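You operate a simulated robot arm through the tools that you are given. There is no shell and no other tool.

The job below is to be done with a simulated robot arm. You get a single attempt, and the scene is never put back.

Task
Unplug the history and film bins and stand each plug in its cup.
Fine: each lever to FREE before its plug comes out; never pull a cord tight.

The check looks at the end state, three seconds after you hand in, the way a careful person would. Anything else that was tipped, shoved, dropped, spilled or broken makes it a failure.

Robot
A 7-joint arm with a fingered hand, fixed in place. Base frame: the origin is at the foot of the arm, x ahead of it, y to its left, z up. Lengths are in cm, angles in degrees, forces in N, time in s.
With the tool pointing down near the work surface it reaches from about 48 to 92 cm from the base axis. Its first joint turns from -143.0 to 143.0 degrees. Payload 3 kg.
Tool frame: the origin (TCP) lies between the finger pads and is the grasp point; the fingertips stand 2.6 cm ahead of it; z points along the fingers, y is the line along which they close. Largest opening 14.8 cm; the body of the gripper starts 7.3 cm behind the TCP. The gripper is a hand of 3 fingers: y runs from the thumb to the fingers, the wrist lies at [0, 0, -22.9] in the tool frame, and closing takes about 1.5 s.
Orientation is that of the tool frame in the base frame, as [roll, pitch, yaw] about the fixed x, y, z axes, in that order (R = Rz(yaw) Ry(pitch) Rx(roll)). With the fingers straight down and closing along the base's y, the tool's x points along the base's -x, its y along +y and its z along -z.

Tools
- The arm moves only by the tool apply_moves. Its argument "steps" is a list of rows, each an object (a shift or turn left out is 0, a gripper value left out holds the last) with "linear": the shift along the tool's x, y, z in cm, a list of three; "turn": the turn, a rotation vector about the tool's x, y, z in degrees, a list of three. In form: [{"linear": [x, y, z], "turn": [wx, wy, wz]}, ...]. A call has 1 to 20 rows; each row shifts and turns the commanded pose from where the row before left it, along the tool's axes as they then stand. "gripper" is the gripper command, from -1 (fully open) to 1 (shut), values between in proportion, set as the call begins (left out, the last holds). A row lasts 0.2 s, in which the tool goes at most 5 cm and 8.6 degrees; a call with a longer step from one row to the next is refused whole, and so is a gripper value outside its range. A pose out of reach is approached as far as the arm can. The call stops where the force on the tool passes 70 N (or 10 N more than at its start, if that is more) or the arm is blocked; 0.2 s more then pass. The fingers move at their own pace (about 15.3 cm/s each) and stop on an object; they squeeze with about 29 N. The grip force told is the motor's: it shows also when the fingers shut on nothing. Time passes only in rows, and 0.2 s behind the last, so rows that do not move let the fingers close. The reply holds the time, the measured pose of the TCP, the force on the tool along the base axes, the opening and the grip force, in the units named above and with some noise, with the torque about the TCP (base axes, N m) and any sound that the robot's microphone picked up.
- Cameras (640 x 400 px; columns grow to the right, rows downward): "scene" is fixed at [5.11, -50.02, 121.7]; the picture's right is [0.47, -0.88, 0.00], its down [-0.32, -0.17, -0.93] and it looks along [0.83, 0.44, -0.36] (base axes); focal length 311 px, centre (320, 200). "wrist" rides on the gripper at [6.8, -3.9, -9] in the tool frame; the picture's right is [0.50, 0.87, 0.00], its down [-0.66, 0.38, -0.65] and it looks along [-0.57, 0.33, 0.76] (tool axes); focal length 222 px, centre (320, 200). There is no depth. A picture from a camera that has moved, and an enlarged one, comes with that camera's place and axes in the base frame and with its lens.
- grab_frame(camera): a new picture of that camera. It takes no simulated time.
- lift_body(by): slides the trunk up (or, below 0, down) by that many cm; the arm rides with it, the base frame stays. It gives what a move gives, with no picture.
- set_fingers(finger1, finger2, thumb_bend): sets how far each is bent, from 0 (flat) to 1 (curled in); at 0.3 the hand is open as for a grip, at 0.7 the pads meet at the TCP. One left out holds its place. A second passes; each finger stops where it meets its share of the squeeze, and holds until it gets a number again. A gripper value or a shape takes the hand back. It gives what a move gives, with no picture; readings hold the bend of each and the force on the fingers (four entries, about 0 where the hand has none), thumb and palm.
- grasp_type(shape): the hand has 3 fingers and takes this shape, open, in about a second: jaw (thumb against the fingers, like two jaws); tri (thumb and two fingers); tip (a fingertip pinch); poke (one finger out to press); point (the index stretched); flat (the hand flat); cup (the hand cupped); fist (a fist). The gripper value then closes the fingers along that shape, each until it touches; the sizes above hold for jaw. It gives what a move gives, with no picture.
- close_up(camera, box): a new picture of the part [left, top, right, bottom] of that camera's present view, enlarged. It takes no simulated time.
- finish_job(): hands the job in; it is judged then, once.

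Nothing tells you positions but the pictures and the camera data. Unless the task says otherwise, let go and move clear before handing in.

The tools are called by a JSON object that holds its "fn" and its "kwargs". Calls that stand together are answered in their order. apply_moves: Moves the arm, as the interface text tells. Its arguments: {"type":"object","properties":{"steps":{"type":"array"},"gripper":{"type":"number"}},"required":["steps"]} The other tools are called the same way: lift_body (by) slides the trunk up or down; grasp_type (shape) gives the hand a shape; set_fingers (finger1, finger2, thumb_bend) moves the fingers one by one; grab_frame (camera) takes a picture; close_up (camera, box) takes an enlarged picture of a part of a camera's view; finish_job () hands the job in.

At the start:

```text
time_s: 0.0
position: [90.19, 6.37, 100.73]
tcp_rot: [179.9, 0.1, 179.8]
ft_force: [0.2, 0.5, -0.8]
ft_torque: [-0.01, 0.0, -0.02]
gripper_width: 14.78
finger_force: 0.0
shape: jaw
bend: [0.3, 0.3, 0.3]
finger forces: [0.0, 0.0, 0.0, 0.0, 0.0, 0.0]
trunk travel left (down, up): [-40.0, 49.0]
```

scene: 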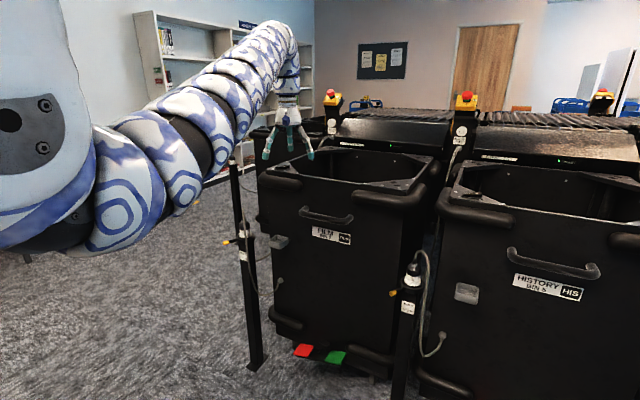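
wrist: 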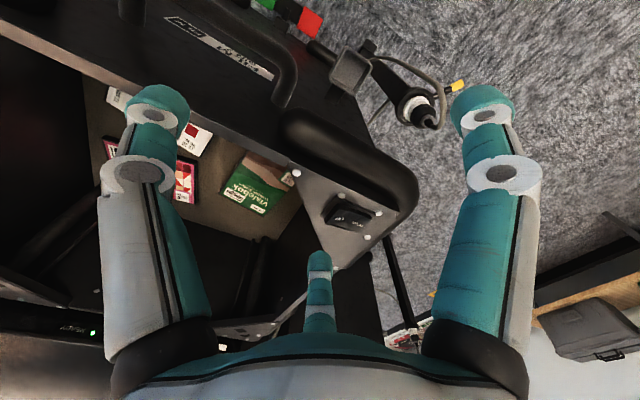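

I see two bins (FILM at centre, HISTORY at right), each with a post in front that seems to carry a plug, cord and lever. I'll enlarge the pictures before moving anything.

{"fn": "close_up", "kwargs": {"camera": "scene", "box": [380, 230, 480, 400]}}

{"fn": "close_up", "kwargs": {"camera": "scene", "box": [210, 140, 310, 380]}}

{"fn": "close_up", "kwargs": {"camera": "wrist", "box": [240, 0, 480, 150]}}

{"fn": "close_up", "kwargs": {"camera": "scene", "box": [440, 80, 640, 400]}}

```text
2.35 times, centred on (430, 315) of scene
camera zoom: at [5.11, -50.02, 121.7], right [0.47, -0.88, 0.0], down [-0.32, -0.17, -0.93], along [0.83, 0.44, -0.36], focal length 731 px, centre (61, -71)
```

zoom: 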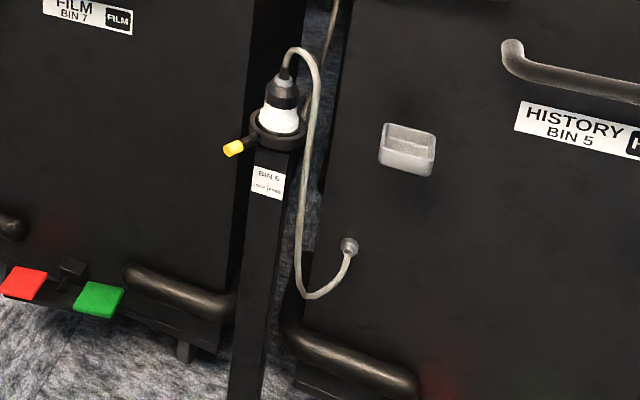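

```text
1.67 times, centred on (260, 260) of scene
camera zoom: at [5.11, -50.02, 121.7], right [0.47, -0.88, 0.0], down [-0.32, -0.17, -0.93], along [0.83, 0.44, -0.36], focal length 518 px, centre (420, 100)
```

zoom: 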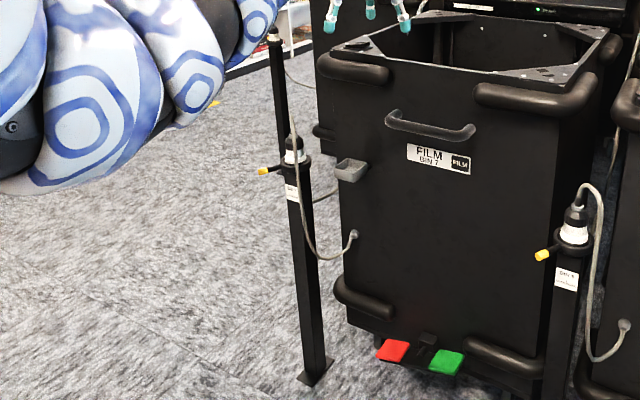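

```text
2.67 times, centred on (360, 75) of wrist
camera zoom: at [83.49, 2.6, 109.85], right [-0.5, 0.87, 0.0], down [0.66, 0.38, 0.65], along [0.57, 0.33, -0.76], focal length 592 px, centre (213, 533)
```

zoom: 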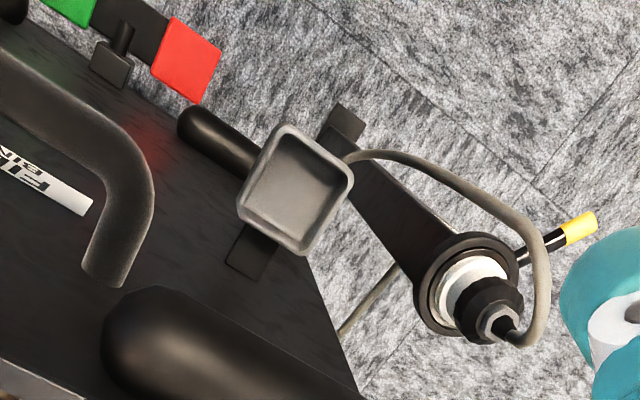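

```text
1.25 times, centred on (540, 240) of scene
camera zoom: at [5.11, -50.02, 121.7], right [0.47, -0.88, 0.0], down [-0.32, -0.17, -0.93], along [0.83, 0.44, -0.36], focal length 388 px, centre (45, 150)
```

zoom: 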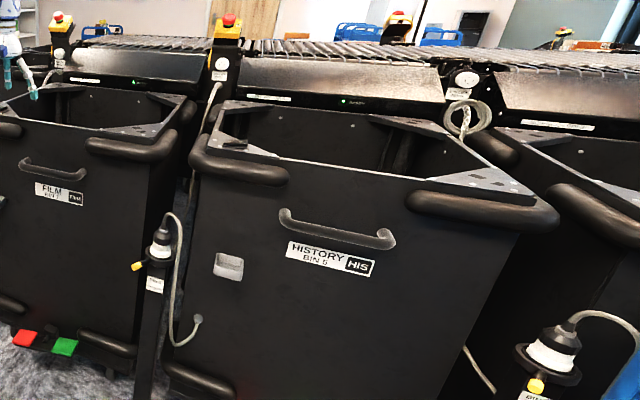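

The middle post seems to carry the history bin's plug and the left post the film bin's, and a third plug stands further right. I'll zoom in on the post labels and levers to read which way FREE lies.

{"fn": "close_up", "kwargs": {"camera": "scene", "box": [392, 255, 432, 320]}}

{"fn": "close_up", "kwargs": {"camera": "scene", "box": [220, 215, 290, 265]}}

{"fn": "close_up", "kwargs": {"camera": "wrist", "box": [390, 70, 470, 130]}}

{"fn": "close_up", "kwargs": {"camera": "scene", "box": [400, 200, 640, 400]}}

{"fn": "close_up", "kwargs": {"camera": "scene", "box": [400, 250, 480, 360]}}

{"fn": "close_up", "kwargs": {"camera": "scene", "box": [0, 0, 640, 400]}}

```text
6.15 times, centred on (412, 288) of scene
camera zoom: at [5.11, -50.02, 121.7], right [0.47, -0.88, 0.0], down [-0.32, -0.17, -0.93], along [0.83, 0.44, -0.36], focal length 1912 px, centre (-246, -338)
```

zoom: 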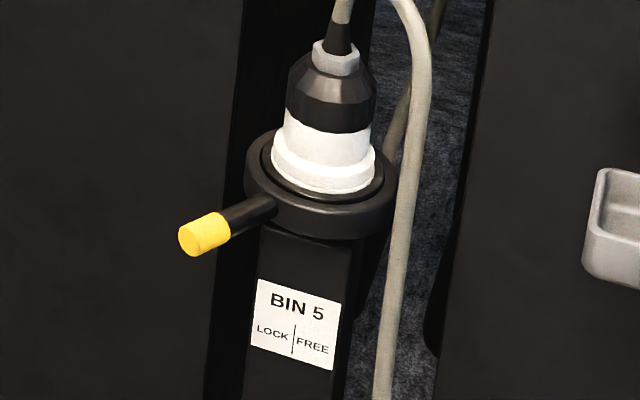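

```text
8.00 times, centred on (255, 240) of scene
camera zoom: at [5.11, -50.02, 121.7], right [0.47, -0.88, 0.0], down [-0.32, -0.17, -0.93], along [0.83, 0.44, -0.36], focal length 2486 px, centre (840, -120)
```

zoom: 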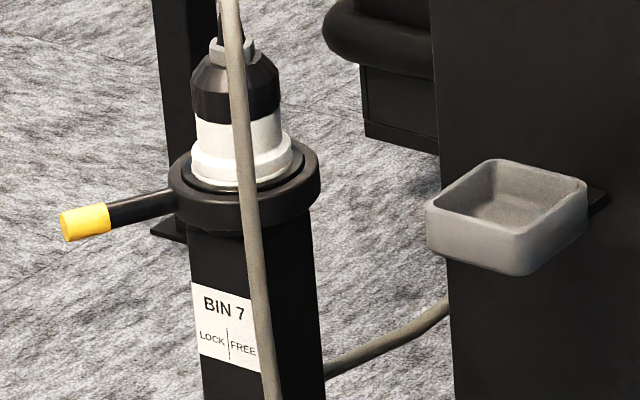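

```text
6.67 times, centred on (430, 100) of wrist
camera zoom: at [83.49, 2.6, 109.85], right [-0.5, 0.87, 0.0], down [0.66, 0.38, 0.65], along [0.57, 0.33, -0.76], focal length 1481 px, centre (-413, 867)
```

zoom: 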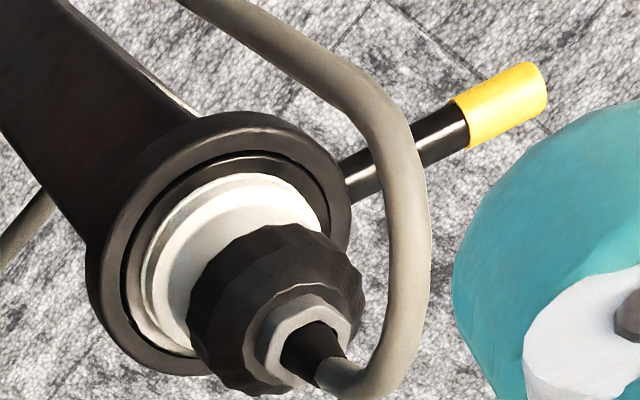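

```text
2.00 times, centred on (520, 300) of scene
camera zoom: at [5.11, -50.02, 121.7], right [0.47, -0.88, 0.0], down [-0.32, -0.17, -0.93], along [0.83, 0.44, -0.36], focal length 622 px, centre (-80, 0)
```

zoom: 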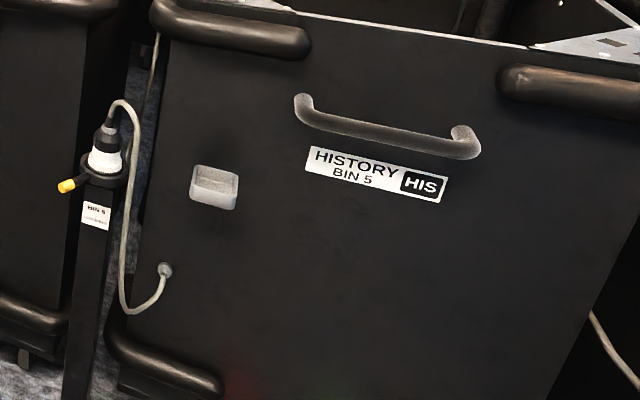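

```text
3.64 times, centred on (440, 305) of scene
camera zoom: at [5.11, -50.02, 121.7], right [0.47, -0.88, 0.0], down [-0.32, -0.17, -0.93], along [0.83, 0.44, -0.36], focal length 1130 px, centre (-116, -182)
```

zoom: 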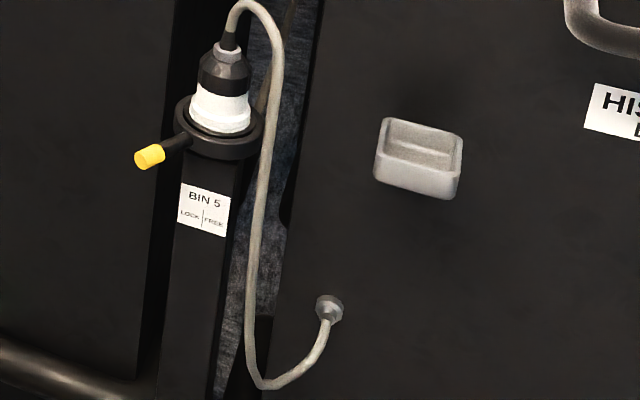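

```text
1.00 times, centred on (320, 200) of scene (not enlarged: the box is as wide or as high as the picture)
camera zoom: at [5.11, -50.02, 121.7], right [0.47, -0.88, 0.0], down [-0.32, -0.17, -0.93], along [0.83, 0.44, -0.36], focal length 311 px, centre (320, 200)
```

zoom: 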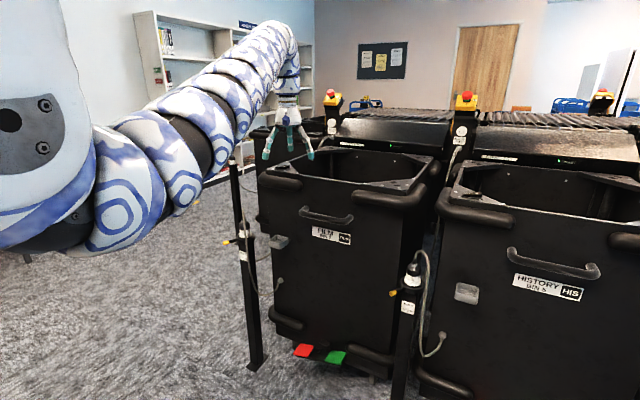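

The film plug's post is about (87, 26) and the history plug's about (86, -38), with collars near z 65. Each lever points front-left to LOCK, and FREE is to the right of the label. I'll back the hand off the bin and look at the film post with the wrist camera.

{"fn": "apply_moves", "kwargs": {"steps": [{"linear": [4, 0, 0]}, {"linear": [4, 0, 0]}, {"linear": [4, 0, 0]}, {"linear": [4, 0, 0]}, {"linear": [3.4, 2, 0]}, {"linear": [0, 4, 2]}, {"linear": [0, 4, 3]}, {"linear": [0, 0, 4]}, {"linear": [0, 0, 3]}, {"linear": [0, 0, 0]}]}}

{"fn": "grab_frame", "kwargs": {"camera": "wrist"}}

{"fn": "grab_frame", "kwargs": {"camera": "scene"}}

```text
time_s: 2.2
position: [74.75, 19.33, 89.44]
tcp_rot: [180.0, 0.0, -180.0]
ft_force: [0.0, -0.5, -0.8]
ft_torque: [0.01, 0.0, 0.0]
gripper_width: 14.78
finger_force: 0.1
shape: jaw
bend: [0.3, 0.3, 0.3]
finger forces: [0.1, 0.0, 0.0, 0.1, 0.0, 0.0]
out of reach, approached as far as the arm can: row 4, 5
trunk travel left (down, up): [-40.0, 49.0]
```

```text
taken
camera wrist: at [68.03, 15.45, 98.5], right [-0.5, 0.87, 0.0], down [0.66, 0.38, 0.65], along [0.57, 0.33, -0.76], focal length 222 px, centre (320, 200)
```

wrist: 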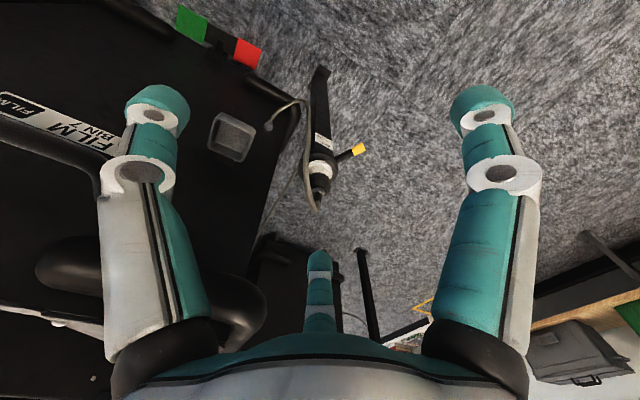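

```text
taken
```

scene: 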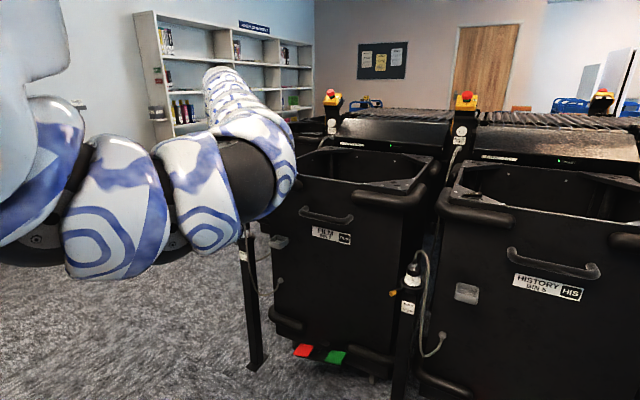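

The hand is now near (75, 19, 89), and the wrist camera sees the film post, its lever, the cord and the cup. I'll enlarge those.

{"fn": "close_up", "kwargs": {"camera": "wrist", "box": [280, 120, 380, 220]}}

{"fn": "close_up", "kwargs": {"camera": "wrist", "box": [180, 60, 380, 220]}}

```text
4.00 times, centred on (330, 170) of wrist
camera zoom: at [68.03, 15.45, 98.5], right [-0.5, 0.87, 0.0], down [0.66, 0.38, 0.65], along [0.57, 0.33, -0.76], focal length 888 px, centre (280, 320)
```

zoom: 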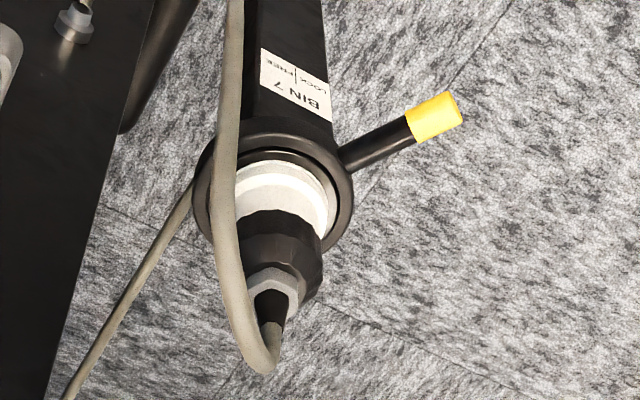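

```text
2.50 times, centred on (280, 140) of wrist
camera zoom: at [68.03, 15.45, 98.5], right [-0.5, 0.87, 0.0], down [0.66, 0.38, 0.65], along [0.57, 0.33, -0.76], focal length 555 px, centre (420, 350)
```

zoom: 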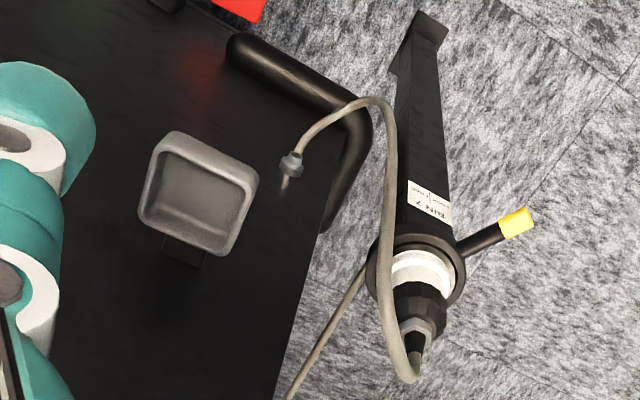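

The film collar is at about (86.8, 26.0, 65.3), its lever tip at (80.2, 30.1, 65.0) and its cup rim centre at (87.9, 11.2, 67). The cord hangs at the front-right of the plug. I'll try the "poke" shape here in free space to see how the finger sits.

{"fn": "grasp_type", "kwargs": {"shape": "poke"}}

{"fn": "grab_frame", "kwargs": {"camera": "wrist"}}

```text
time_s: 3.1
position: [74.76, 19.12, 89.33]
tcp_rot: [-179.9, 0.0, 179.9]
ft_force: [0.4, 0.1, -0.4]
ft_torque: [-0.02, 0.03, 0.0]
gripper_width: 0.0
finger_force: 0.1
shape: poke
bend: [1.0, 1.0, 0.4]
finger forces: [0.0, 0.0, 0.0, 0.0, 0.1, 0.0]
trunk travel left (down, up): [-40.0, 49.0]
```

```text
taken
camera wrist: at [68.03, 15.39, 98.51], right [-0.5, 0.87, 0.0], down [0.66, 0.38, 0.65], along [0.57, 0.33, -0.76], focal length 222 px, centre (320, 200)
```

wrist: 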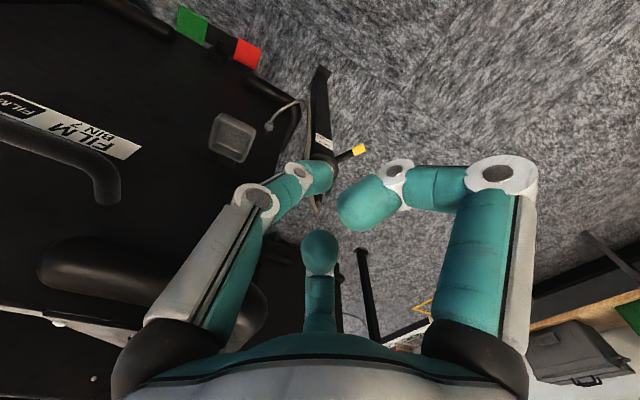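

In "poke" the two fingers curl in and the thumb points near the TCP axis. I'll compare it with "tri" and with the jaw closed before choosing a pushing shape.

{"fn": "grasp_type", "kwargs": {"shape": "tri"}}

{"fn": "grab_frame", "kwargs": {"camera": "wrist"}}

{"fn": "grasp_type", "kwargs": {"shape": "tip"}}

{"fn": "grab_frame", "kwargs": {"camera": "wrist"}}

{"fn": "grasp_type", "kwargs": {"shape": "jaw"}}

{"fn": "apply_moves", "kwargs": {"steps": [{"linear": [0, 0, 0]}, {"linear": [0, 0, 0]}, {"linear": [0, 0, 0]}, {"linear": [0, 0, 0]}, {"linear": [0, 0, 0]}, {"linear": [0, 0, 0]}, {"linear": [0, 0, 0]}], "gripper": 1}}

{"fn": "grab_frame", "kwargs": {"camera": "wrist"}}

```text
time_s: 4.0
position: [74.74, 19.1, 89.43]
tcp_rot: [-179.9, 0.0, 179.9]
ft_force: [0.3, 0.5, -0.2]
ft_torque: [-0.01, 0.02, 0.02]
gripper_width: 14.81
finger_force: 0.1
shape: tri
bend: [0.3, 0.3, 0.3]
finger forces: [0.0, 0.1, 0.1, 0.0, 0.1, 0.0]
trunk travel left (down, up): [-40.0, 49.0]
```

```text
taken
camera wrist: at [68.03, 15.4, 98.51], right [-0.5, 0.87, 0.0], down [0.66, 0.38, 0.65], along [0.57, 0.33, -0.76], focal length 222 px, centre (320, 200)
```

wrist: 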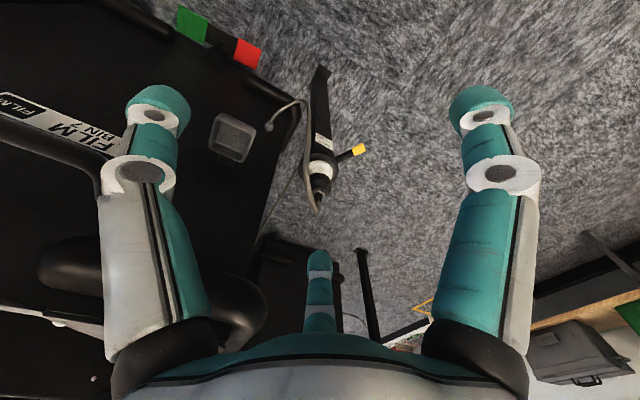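

```text
time_s: 4.9
position: [74.73, 19.27, 89.37]
tcp_rot: [180.0, 0.0, 179.9]
ft_force: [-0.4, 0.0, 0.9]
ft_torque: [-0.01, 0.02, 0.03]
gripper_width: 14.78
finger_force: 0.0
shape: tip
bend: [0.3, 0.3, 0.3]
finger forces: [0.0, 0.0, 0.0, 0.0, 0.0, 0.0]
trunk travel left (down, up): [-40.0, 49.0]
```

```text
taken
camera wrist: at [68.03, 15.4, 98.52], right [-0.5, 0.87, 0.0], down [0.66, 0.38, 0.65], along [0.57, 0.33, -0.76], focal length 222 px, centre (320, 200)
```

wrist: 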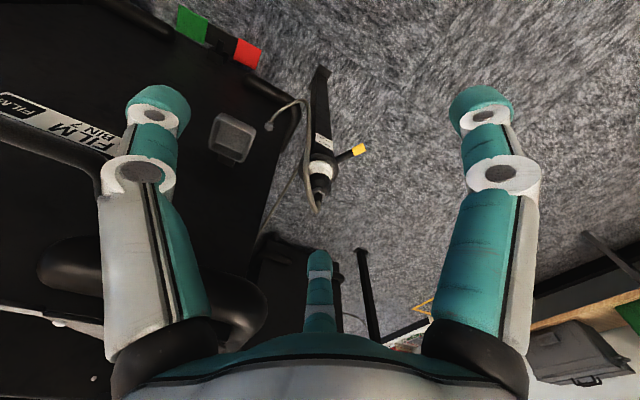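

```text
time_s: 5.8
position: [74.63, 19.22, 89.44]
tcp_rot: [180.0, 0.1, 179.9]
ft_force: [0.4, 0.2, 0.5]
ft_torque: [0.02, 0.01, 0.01]
gripper_width: 14.8
finger_force: 0.0
shape: jaw
bend: [0.3, 0.3, 0.3]
finger forces: [0.0, 0.0, 0.0, 0.1, 0.0, 0.1]
trunk travel left (down, up): [-40.0, 49.0]
```

```text
time_s: 7.4
position: [74.76, 19.17, 89.41]
tcp_rot: [-180.0, 0.0, 179.9]
ft_force: [-0.1, -0.5, -0.7]
ft_torque: [-0.01, 0.0, 0.02]
gripper_width: 0.0
finger_force: 29.4
shape: jaw
bend: [0.7, 0.7, 0.7]
finger forces: [0.0, 0.0, 0.1, 0.0, 0.0, 0.0]
trunk travel left (down, up): [-40.0, 49.0]
```

```text
taken
camera wrist: at [68.03, 15.39, 98.51], right [-0.5, 0.87, 0.0], down [0.66, 0.38, 0.65], along [0.57, 0.33, -0.76], focal length 222 px, centre (320, 200)
```

wrist: 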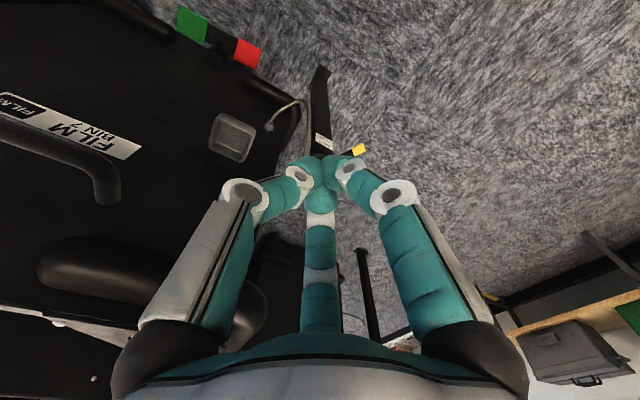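

The jaw closed gives a tip cluster about 3 cm wide, which suits pushing. I'll carry it to the far side of the film lever, around (82.4, 36), high above first.

{"fn": "apply_moves", "kwargs": {"steps": [{"linear": [0, 4, 0]}, {"linear": [0, 4, 0]}, {"linear": [0, 4, 0]}, {"linear": [0, 4, 0]}, {"linear": [-2, 0.8, 0]}, {"linear": [-3, 0, 0]}, {"linear": [-2.6, 0, 1]}, {"linear": [0, 0, 3]}, {"linear": [0, 0, 3]}, {"linear": [0, 0, 0]}]}}

{"fn": "grab_frame", "kwargs": {"camera": "wrist"}}

{"fn": "grab_frame", "kwargs": {"camera": "scene"}}

```text
time_s: 9.6
position: [76.87, 34.28, 82.7]
tcp_rot: [-179.9, 0.0, 180.0]
ft_force: [0.1, 0.2, -0.9]
ft_torque: [0.04, 0.03, -0.01]
gripper_width: 0.0
finger_force: 29.6
shape: jaw
bend: [0.7, 0.7, 0.7]
finger forces: [0.0, 0.1, 0.1, 0.1, 0.0, 0.0]
out of reach, approached as far as the arm can: row 5, 6, 7
trunk travel left (down, up): [-40.0, 49.0]
```

```text
taken
camera wrist: at [70.16, 30.45, 91.73], right [-0.5, 0.87, 0.0], down [0.66, 0.38, 0.65], along [0.57, 0.33, -0.76], focal length 222 px, centre (320, 200)
```

wrist: 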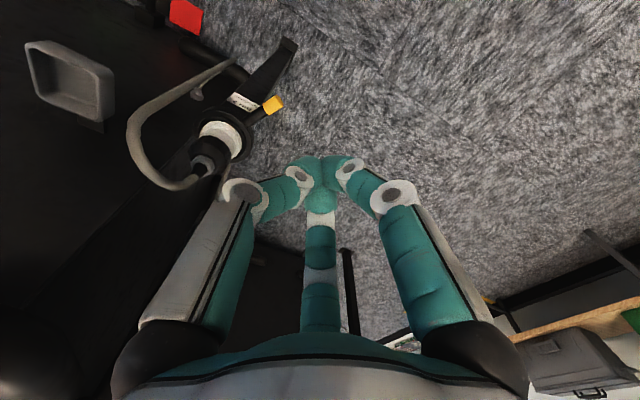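

```text
taken
```

scene: 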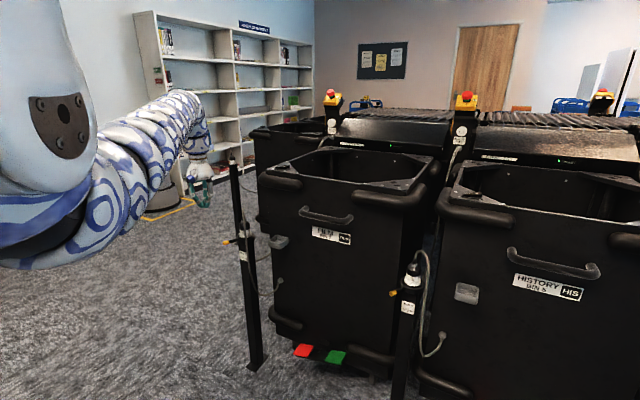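

The arm stopped a little short, at (76.9, 34.3, 82.7), and the lever is now at upper left in the wrist view. I'll test whether moving forward works when the hand is lower.

{"fn": "apply_moves", "kwargs": {"steps": [{"linear": [0, 2, 2]}, {"linear": [-2, 0, 3]}, {"linear": [-2, 0, 2]}, {"linear": [0, 0, 0]}]}}

```text
time_s: 10.6
position: [76.72, 34.26, 80.94]
tcp_rot: [-180.0, 0.0, 179.9]
ft_force: [-0.5, -0.4, 0.1]
ft_torque: [-0.02, 0.02, 0.0]
gripper_width: 0.01
finger_force: 29.0
shape: jaw
bend: [0.7, 0.7, 0.7]
finger forces: [0.0, 0.0, 0.1, 0.0, 0.0, 0.0]
out of reach, approached as far as the arm can: row 1, 2, 3
trunk travel left (down, up): [-40.0, 49.0]
```

The arm refuses to go further out at this height. I'll turn the hand to line up with the arm's azimuth and test again.

{"fn": "apply_moves", "kwargs": {"steps": [{"linear": [0, 0, 0], "turn": [0, 0, -8]}, {"linear": [0, 0, 0], "turn": [0, 0, -8]}, {"linear": [0, 0, 0], "turn": [0, 0, -8]}, {"linear": [-1.5, 0, 0]}, {"linear": [-1.5, 0, 0]}, {"linear": [0, 0, 0]}]}}

```text
time_s: 12.0
position: [76.84, 34.26, 80.95]
tcp_rot: [180.0, 0.0, -156.0]
ft_force: [0.0, -0.2, 0.1]
ft_torque: [-0.01, 0.01, 0.02]
gripper_width: 0.02
finger_force: 29.1
shape: jaw
bend: [0.7, 0.7, 0.7]
finger forces: [0.0, 0.0, 0.0, 0.0, 0.0, 0.0]
out of reach, approached as far as the arm can: row 4, 5
trunk travel left (down, up): [-40.0, 49.0]
```

Still limited to about 84 cm out, so the shoulder is probably too high for this height. I'll move the hand back and away from the lever, then lower the trunk.

{"fn": "apply_moves", "kwargs": {"steps": [{"linear": [2, 1, -2]}, {"linear": [2, 2, -3]}, {"linear": [2, 2, -3]}, {"linear": [2, 2, -3]}, {"linear": [0, 0, -3]}, {"linear": [0, 0, -3]}, {"linear": [0, 0, 0]}]}}

```text
time_s: 13.6
position: [66.75, 37.54, 98.06]
tcp_rot: [179.9, 0.0, -156.1]
ft_force: [0.2, -0.4, -0.3]
ft_torque: [-0.02, 0.01, -0.03]
gripper_width: 0.0
finger_force: 29.4
shape: jaw
bend: [0.7, 0.7, 0.7]
finger forces: [0.0, 0.0, 0.1, 0.0, 0.1, 0.0]
trunk travel left (down, up): [-40.0, 49.0]
```

{"fn": "lift_body", "kwargs": {"by": -25}}

{"fn": "grab_frame", "kwargs": {"camera": "scene"}}

```text
time_s: 16.2
position: [66.71, 37.66, 72.93]
tcp_rot: [-179.9, 0.0, -156.1]
ft_force: [-0.1, -0.1, -1.5]
ft_torque: [-0.01, -0.02, -0.01]
gripper_width: 0.02
finger_force: 28.3
shape: jaw
bend: [0.7, 0.7, 0.7]
finger forces: [0.1, 0.1, 0.0, 0.1, 0.1, 0.0]
trunk travel left (down, up): [-15.0, 74.0]
```

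```text
taken
```

scene: 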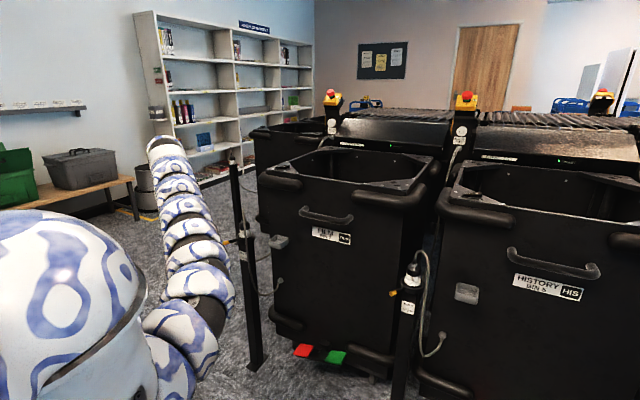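

The trunk is down by 25 and the hand is near (66.7, 37.7, 73). I'll try reaching outward again, staying on the far side of the lever.

{"fn": "apply_moves", "kwargs": {"steps": [{"linear": [-3.4, -2, 0]}, {"linear": [-3.4, -2, 0]}, {"linear": [-3.4, -2, 0]}, {"linear": [-3.45, -1.94, 0]}, {"linear": [0, 0, 0]}]}}

{"fn": "grab_frame", "kwargs": {"camera": "wrist"}}

```text
time_s: 17.4
position: [73.67, 36.73, 73.04]
tcp_rot: [-180.0, 0.0, -156.2]
ft_force: [-1.5, 0.2, 0.4]
ft_torque: [-0.01, -0.02, 0.01]
gripper_width: 0.0
finger_force: 29.3
shape: jaw
bend: [0.7, 0.7, 0.7]
finger forces: [0.0, 0.1, 0.0, 0.0, 0.0, 0.0]
out of reach, approached as far as the arm can: row 2, 3, 4
trunk travel left (down, up): [-15.0, 74.0]
```

```text
taken
camera wrist: at [69.15, 30.45, 81.92], right [-0.81, 0.59, 0.0], down [0.45, 0.61, 0.65], along [0.39, 0.53, -0.76], focal length 222 px, centre (320, 200)
```

wrist: 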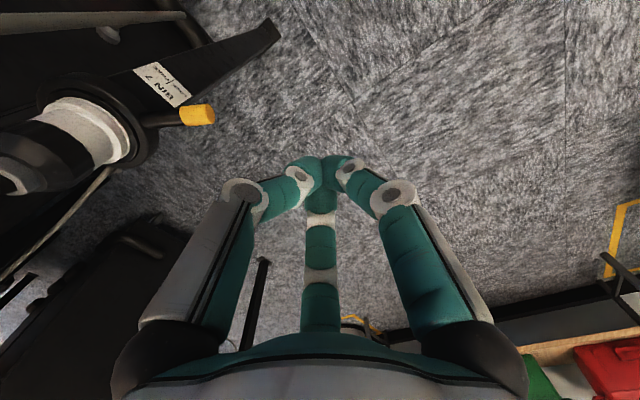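

Still blocked short of the target. I'll look at the arm's posture before trying again.

{"fn": "grab_frame", "kwargs": {"camera": "scene"}}

{"fn": "close_up", "kwargs": {"camera": "scene", "box": [0, 80, 320, 400]}}

```text
taken
```

scene: 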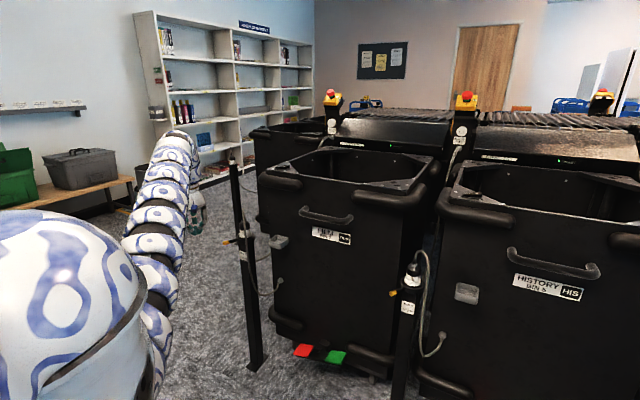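

```text
1.25 times, centred on (160, 240) of scene
camera zoom: at [5.11, -50.02, 121.7], right [0.47, -0.88, 0.0], down [-0.32, -0.17, -0.93], along [0.83, 0.44, -0.36], focal length 388 px, centre (520, 150)
```

zoom: 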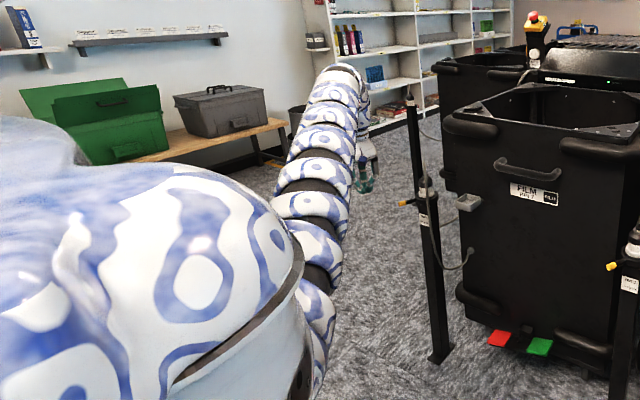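

The arm comes up from a low elbow, so holding the hand straight down forces a sharp wrist bend. I'll tilt the tool outward by about 40 degrees and then try to advance.

{"fn": "apply_moves", "kwargs": {"steps": [{"linear": [0, 0, 0], "turn": [0, -8, 0]}, {"linear": [0, 0, 0], "turn": [0, -8, 0]}, {"linear": [0, 0, 0], "turn": [0, -8, 0]}, {"linear": [0, 0, 0], "turn": [0, -8, 0]}, {"linear": [0, 0, 0], "turn": [0, -8, 0]}, {"linear": [0, 0, 0]}]}}

{"fn": "grab_frame", "kwargs": {"camera": "scene"}}

{"fn": "grab_frame", "kwargs": {"camera": "wrist"}}

```text
time_s: 18.8
position: [73.62, 36.88, 72.83]
tcp_rot: [-180.0, 40.0, -156.0]
ft_force: [-0.7, 0.0, -0.8]
ft_torque: [0.03, -0.06, 0.0]
gripper_width: 0.04
finger_force: 29.1
shape: jaw
bend: [0.7, 0.7, 0.7]
finger forces: [0.1, 0.1, 0.0, 0.0, 0.1, 0.0]
trunk travel left (down, up): [-15.0, 74.0]
```

```text
taken
```

scene: 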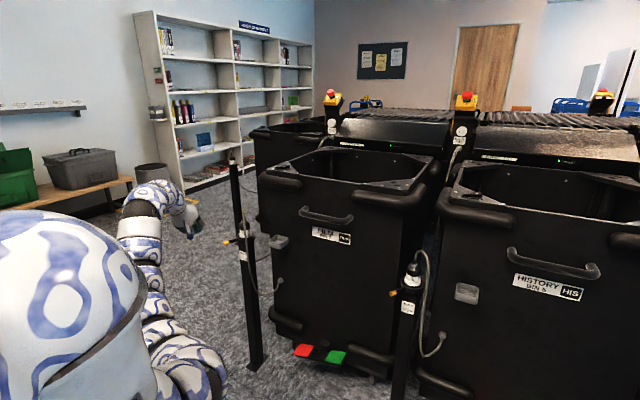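

```text
taken
camera wrist: at [65.17, 28.93, 75.38], right [-0.7, 0.64, -0.32], down [-0.08, 0.38, 0.92], along [0.71, 0.67, -0.22], focal length 222 px, centre (320, 200)
```

wrist: 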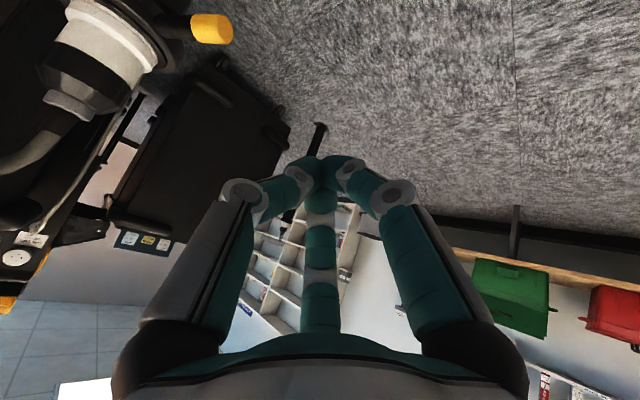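

That worked: the tool now tilts outward and still has room. I'll advance to just beyond the lever's left side, staying above it.

{"fn": "apply_moves", "kwargs": {"steps": [{"linear": [-1.39, -1.49, 1.91]}, {"linear": [-1.39, -1.49, 1.91]}, {"linear": [-1.39, -1.5, 1.9]}, {"linear": [0, 0, 0]}]}}

{"fn": "grab_frame", "kwargs": {"camera": "wrist"}}

{"fn": "close_up", "kwargs": {"camera": "scene", "box": [170, 180, 310, 280]}}

```text
time_s: 19.8
position: [81.57, 35.49, 70.96]
tcp_rot: [180.0, 39.9, -156.0]
ft_force: [0.1, 1.0, -0.4]
ft_torque: [0.01, 0.01, 0.0]
gripper_width: 0.0
finger_force: 28.4
shape: jaw
bend: [0.7, 0.7, 0.7]
finger forces: [0.1, 0.0, 0.1, 0.1, 0.0, 0.0]
trunk travel left (down, up): [-15.0, 74.0]
```

```text
taken
camera wrist: at [73.19, 27.57, 73.69], right [-0.7, 0.64, -0.32], down [-0.08, 0.38, 0.92], along [0.71, 0.67, -0.22], focal length 222 px, centre (320, 200)
```

wrist: 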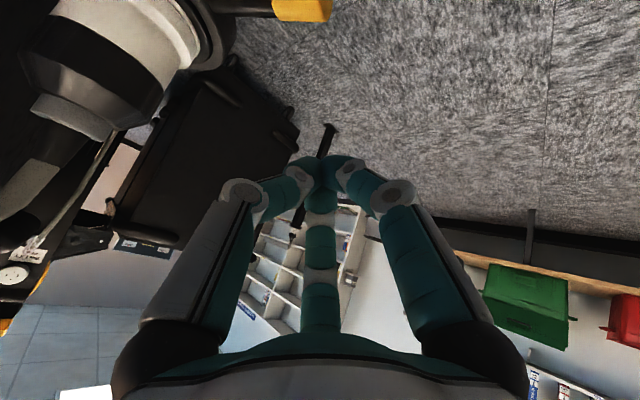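

```text
4.00 times, centred on (240, 230) of scene
camera zoom: at [5.11, -50.02, 121.7], right [0.47, -0.88, 0.0], down [-0.32, -0.17, -0.93], along [0.83, 0.44, -0.36], focal length 1243 px, centre (640, 80)
```

zoom: 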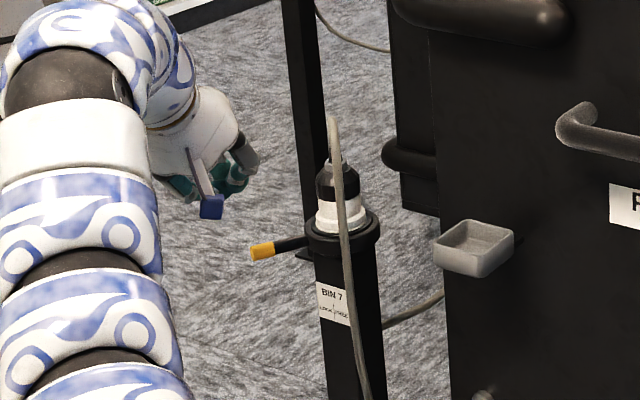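

The closed fingertips hover to the left of the lever. I'll lower them to the lever's height and bring them almost up to it, then check.

{"fn": "apply_moves", "kwargs": {"steps": [{"linear": [1.64, -0.43, 1.76]}, {"linear": [1.64, -0.44, 1.76]}, {"linear": [0.92, -1.0, -0.77]}, {"linear": [0, 0, 0]}]}}

{"fn": "grab_frame", "kwargs": {"camera": "wrist"}}

{"fn": "close_up", "kwargs": {"camera": "scene", "box": [200, 210, 280, 270]}}

```text
time_s: 20.8
position: [80.84, 33.21, 66.29]
tcp_rot: [-180.0, 40.0, -156.1]
ft_force: [0.0, 0.0, -0.6]
ft_torque: [0.01, -0.03, 0.05]
gripper_width: 0.0
finger_force: 29.3
shape: jaw
bend: [0.7, 0.7, 0.7]
finger forces: [0.0, 0.1, 0.0, 0.0, 0.0, 0.0]
trunk travel left (down, up): [-15.0, 74.0]
```

```text
taken
camera wrist: at [72.53, 25.29, 68.82], right [-0.7, 0.64, -0.32], down [-0.08, 0.38, 0.92], along [0.71, 0.67, -0.22], focal length 222 px, centre (320, 200)
```

wrist: 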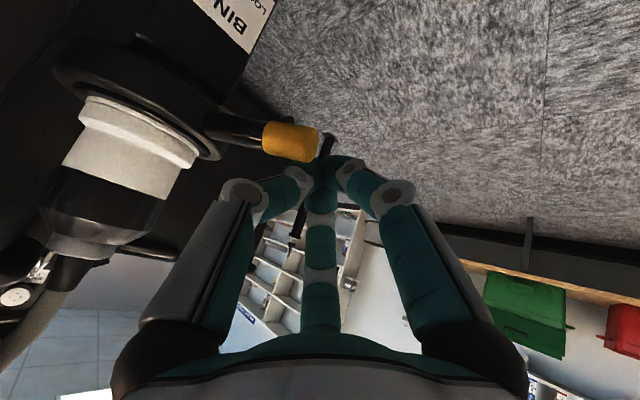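

```text
6.67 times, centred on (240, 240) of scene
camera zoom: at [5.11, -50.02, 121.7], right [0.47, -0.88, 0.0], down [-0.32, -0.17, -0.93], along [0.83, 0.44, -0.36], focal length 2072 px, centre (853, -67)
```

zoom: 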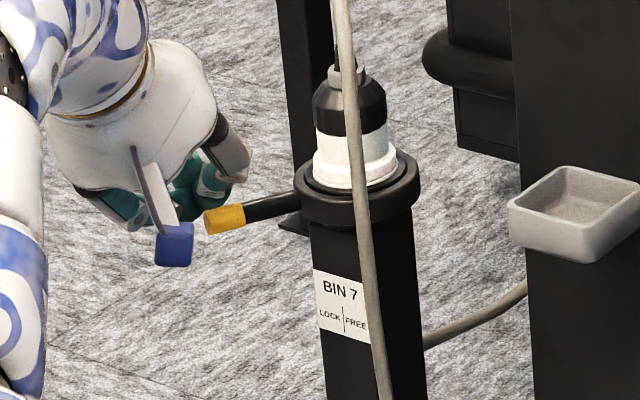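

The fingertips sit right beside the yellow end at its height. I'll push the lever along its arc toward the front and watch the force.

{"fn": "apply_moves", "kwargs": {"steps": [{"linear": [0.915, -1.01, -0.77]}, {"linear": [1.214, -0.707, -1.018]}, {"linear": [0.911, -0.828, -0.764]}, {"linear": [0.788, -1.031, -0.661]}, {"linear": [0, 0, 0]}]}}

{"fn": "close_up", "kwargs": {"camera": "scene", "box": [200, 210, 280, 270]}}

{"fn": "grab_frame", "kwargs": {"camera": "wrist"}}

```text
time_s: 22.0
position: [77.82, 27.93, 66.45]
tcp_rot: [-179.9, 39.9, -156.0]
ft_force: [-0.9, -0.3, -0.5]
ft_torque: [-0.01, 0.02, 0.01]
gripper_width: 0.0
finger_force: 29.7
shape: jaw
bend: [0.7, 0.7, 0.7]
finger forces: [0.0, 0.1, 0.1, 0.1, 0.0, 0.1]
trunk travel left (down, up): [-15.0, 74.0]
```

```text
6.67 times, centred on (240, 240) of scene
camera zoom: at [5.11, -50.02, 121.7], right [0.47, -0.88, 0.0], down [-0.32, -0.17, -0.93], along [0.83, 0.44, -0.36], focal length 2072 px, centre (853, -67)
```

zoom: 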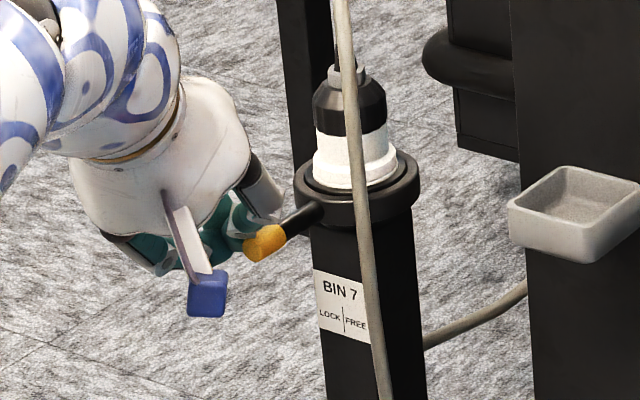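

```text
taken
camera wrist: at [69.44, 20.06, 69.02], right [-0.7, 0.64, -0.32], down [-0.08, 0.38, 0.92], along [0.71, 0.67, -0.22], focal length 222 px, centre (320, 200)
```

wrist: 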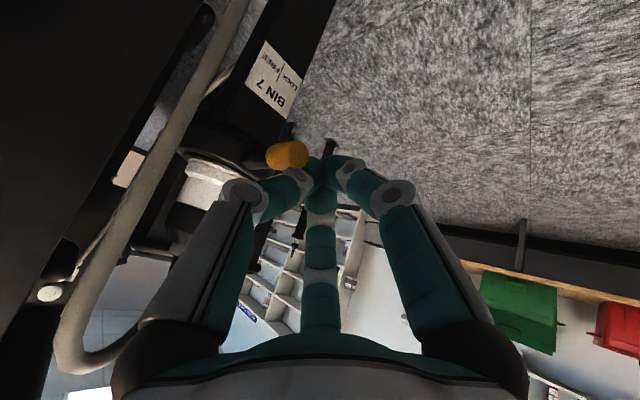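

The lever turns freely and is now about straight ahead. I'll continue the arc toward FREE.

{"fn": "apply_moves", "kwargs": {"steps": [{"linear": [0.638, -1.183, -0.535]}, {"linear": [0.473, -1.312, -0.397]}, {"linear": [0.288, -1.409, -0.242]}, {"linear": [0, 0, 0]}]}}

{"fn": "close_up", "kwargs": {"camera": "scene", "box": [200, 210, 280, 270]}}

{"fn": "grab_frame", "kwargs": {"camera": "wrist"}}

```text
time_s: 23.0
position: [77.75, 23.6, 66.33]
tcp_rot: [-179.9, 39.9, -156.0]
ft_force: [-0.4, -0.3, -0.4]
ft_torque: [-0.03, 0.01, 0.0]
gripper_width: 0.0
finger_force: 28.7
shape: jaw
bend: [0.7, 0.7, 0.7]
finger forces: [0.0, 0.0, 0.0, 0.0, 0.0, 0.0]
trunk travel left (down, up): [-15.0, 74.0]
```

```text
6.67 times, centred on (240, 240) of scene
camera zoom: at [5.11, -50.02, 121.7], right [0.47, -0.88, 0.0], down [-0.32, -0.17, -0.93], along [0.83, 0.44, -0.36], focal length 2072 px, centre (853, -67)
```

zoom: 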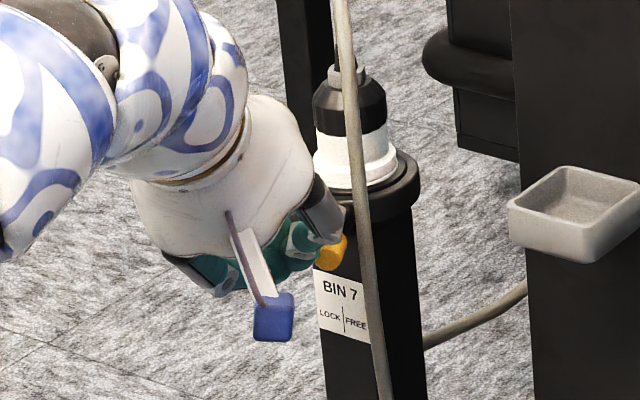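

```text
taken
camera wrist: at [69.34, 15.74, 68.98], right [-0.7, 0.64, -0.32], down [-0.08, 0.38, 0.92], along [0.71, 0.67, -0.22], focal length 222 px, centre (320, 200)
```

wrist: 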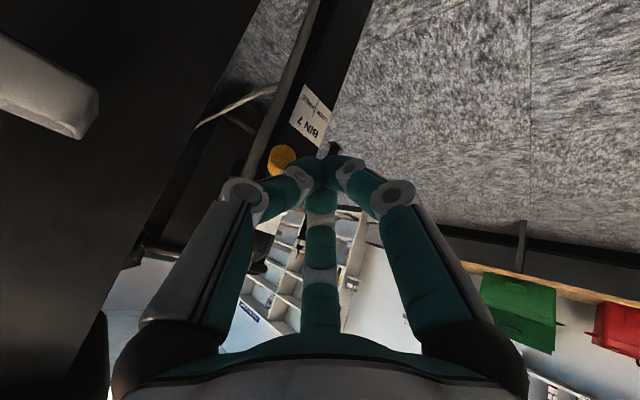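

The lever tip is now at about (79.7, 21.5), which mirrors where it started. I'll push slightly further to find a stop and make sure it's fully at FREE.

{"fn": "apply_moves", "kwargs": {"steps": [{"linear": [0.05, -0.6, -0.04]}, {"linear": [0.04, -0.56, -0.04]}, {"linear": [0, 0, 0]}]}}

{"fn": "close_up", "kwargs": {"camera": "scene", "box": [200, 210, 280, 270]}}

```text
time_s: 23.8
position: [78.06, 22.8, 66.46]
tcp_rot: [-180.0, 40.1, -156.0]
ft_force: [-9.7, 14.4, 2.2]
ft_torque: [0.21, 0.12, 0.17]
gripper_width: 0.0
finger_force: 29.6
shape: jaw
bend: [0.7, 0.7, 0.7]
finger forces: [0.0, 0.0, 0.1, 0.1, 0.0, 0.0]
trunk travel left (down, up): [-15.0, 74.0]
```

```text
6.67 times, centred on (240, 240) of scene
camera zoom: at [5.11, -50.02, 121.7], right [0.47, -0.88, 0.0], down [-0.32, -0.17, -0.93], along [0.83, 0.44, -0.36], focal length 2072 px, centre (853, -67)
```

zoom: 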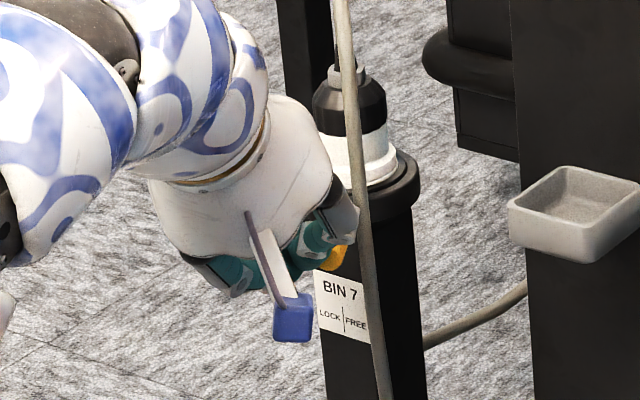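

The lever hit its stop, with a light 17 N reading, so the film lever is at FREE. I'll back off the way I came and retreat up and away from the cord.

{"fn": "apply_moves", "kwargs": {"steps": [{"linear": [0, 2, 0]}, {"linear": [0, 1.5, -1]}, {"linear": [0, 0, -4]}, {"linear": [0, 0, -4]}, {"linear": [-3, 0, -3]}, {"linear": [-3, 0, -3]}, {"linear": [0, 0, 0]}]}}

{"fn": "close_up", "kwargs": {"camera": "scene", "box": [200, 200, 290, 290]}}

{"fn": "grab_frame", "kwargs": {"camera": "wrist"}}

```text
time_s: 25.4
position: [72.28, 23.69, 81.87]
tcp_rot: [-180.0, 39.9, -156.0]
ft_force: [-0.1, 0.5, 1.0]
ft_torque: [0.02, 0.01, 0.0]
gripper_width: 0.0
finger_force: 28.9
shape: jaw
bend: [0.7, 0.7, 0.7]
finger forces: [0.1, 0.1, 0.1, 0.0, 0.1, 0.0]
trunk travel left (down, up): [-15.0, 74.0]
```

```text
4.44 times, centred on (245, 245) of scene
camera zoom: at [5.11, -50.02, 121.7], right [0.47, -0.88, 0.0], down [-0.32, -0.17, -0.93], along [0.83, 0.44, -0.36], focal length 1381 px, centre (653, 0)
```

zoom: 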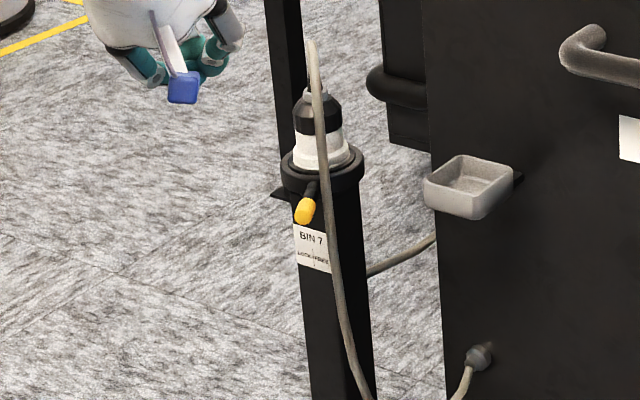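

```text
taken
camera wrist: at [63.85, 15.69, 84.45], right [-0.7, 0.64, -0.32], down [-0.08, 0.38, 0.92], along [0.71, 0.67, -0.22], focal length 222 px, centre (320, 200)
```

wrist: 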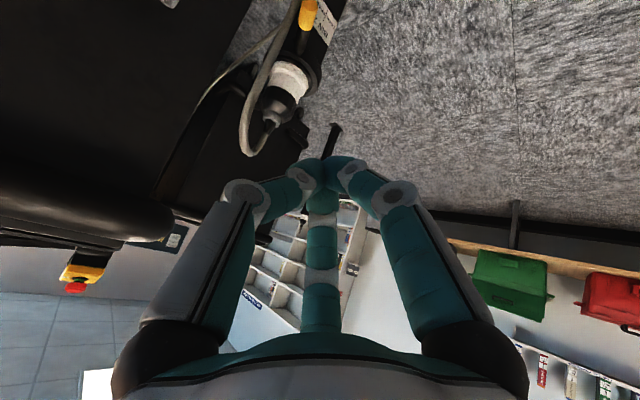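

The film lever is at FREE and the plug and cord are undisturbed. I'll zoom the wrist view to see how the cord leaves the plug.

{"fn": "close_up", "kwargs": {"camera": "wrist", "box": [200, 0, 340, 170]}}

{"fn": "close_up", "kwargs": {"camera": "scene", "box": [230, 200, 270, 250]}}

```text
2.35 times, centred on (270, 85) of wrist
camera zoom: at [63.85, 15.69, 84.45], right [-0.7, 0.64, -0.32], down [-0.08, 0.38, 0.92], along [0.71, 0.67, -0.22], focal length 523 px, centre (438, 471)
```

zoom: 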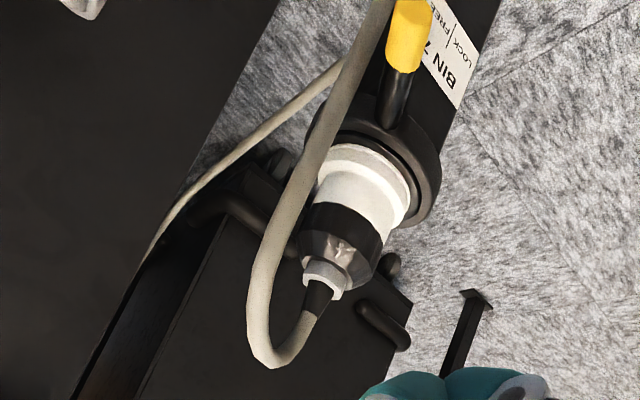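

```text
8.00 times, centred on (250, 225) of scene
camera zoom: at [5.11, -50.02, 121.7], right [0.47, -0.88, 0.0], down [-0.32, -0.17, -0.93], along [0.83, 0.44, -0.36], focal length 2486 px, centre (880, 0)
```

zoom: 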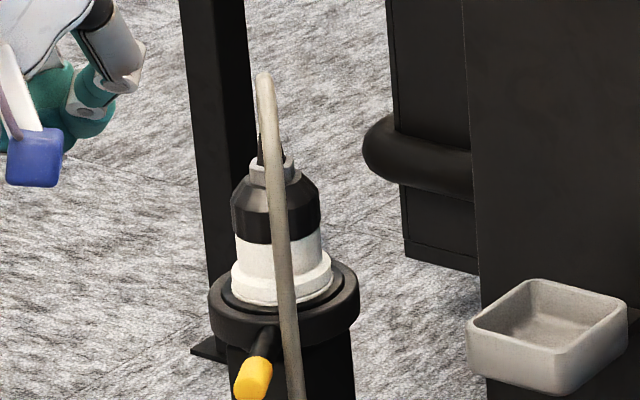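

The plug body spans roughly z 65 to 71.5, with the cord arching to about z 77 and falling at the front-right. I'll reshape the approach: a 30 degree tilt pointing forward-right, so the palm stays clear of the cord, and a half-open hand.

{"fn": "apply_moves", "kwargs": {"steps": [{"linear": [0, 0, 0], "turn": [0, 8, 0]}, {"linear": [0, 0, 0], "turn": [0, 8, 0]}, {"linear": [0, 0, 0], "turn": [0, 8, 0]}, {"linear": [0, 0, 0], "turn": [0, 8, 0]}, {"linear": [0, 0, 0], "turn": [0, 8, 0]}, {"linear": [0, 0, 0], "turn": [6.07, -4.4, 0]}, {"linear": [0, 0, 0], "turn": [6.07, -4.4, 0]}, {"linear": [0, 0, 0], "turn": [6.07, -4.4, 0]}, {"linear": [0, 0, 0], "turn": [6.07, -4.4, 0]}, {"linear": [0, 0, 0]}], "gripper": -0.2}}

{"fn": "grab_frame", "kwargs": {"camera": "wrist"}}

{"fn": "grab_frame", "kwargs": {"camera": "scene"}}

```text
time_s: 27.6
position: [73.85, 21.98, 80.97]
tcp_rot: [-151.1, 53.2, -149.9]
ft_force: [-0.3, 0.1, -1.1]
ft_torque: [-0.01, 0.0, 0.03]
gripper_width: 8.86
finger_force: 0.0
shape: jaw
bend: [0.32, 0.32, 0.7]
finger forces: [0.0, 0.0, 0.0, 0.1, 0.1, 0.1]
out of reach, approached as far as the arm can: row 1, 2, 3, 4, 5
trunk travel left (down, up): [-15.0, 74.0]
```

```text
taken
camera wrist: at [63.04, 16.89, 81.54], right [-0.35, 0.67, -0.65], down [-0.25, 0.6, 0.76], along [0.9, 0.43, -0.04], focal length 222 px, centre (320, 200)
```

wrist: 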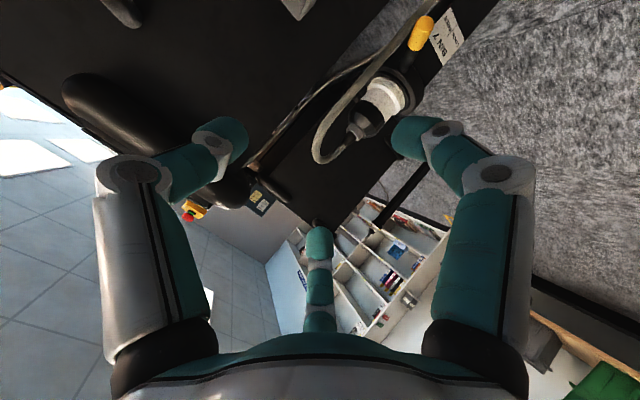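

```text
taken
```

scene: 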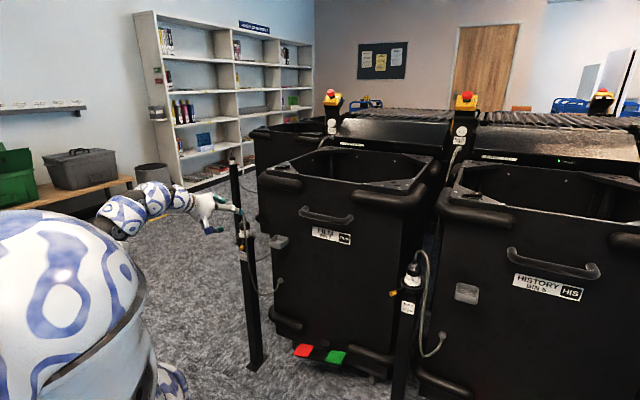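

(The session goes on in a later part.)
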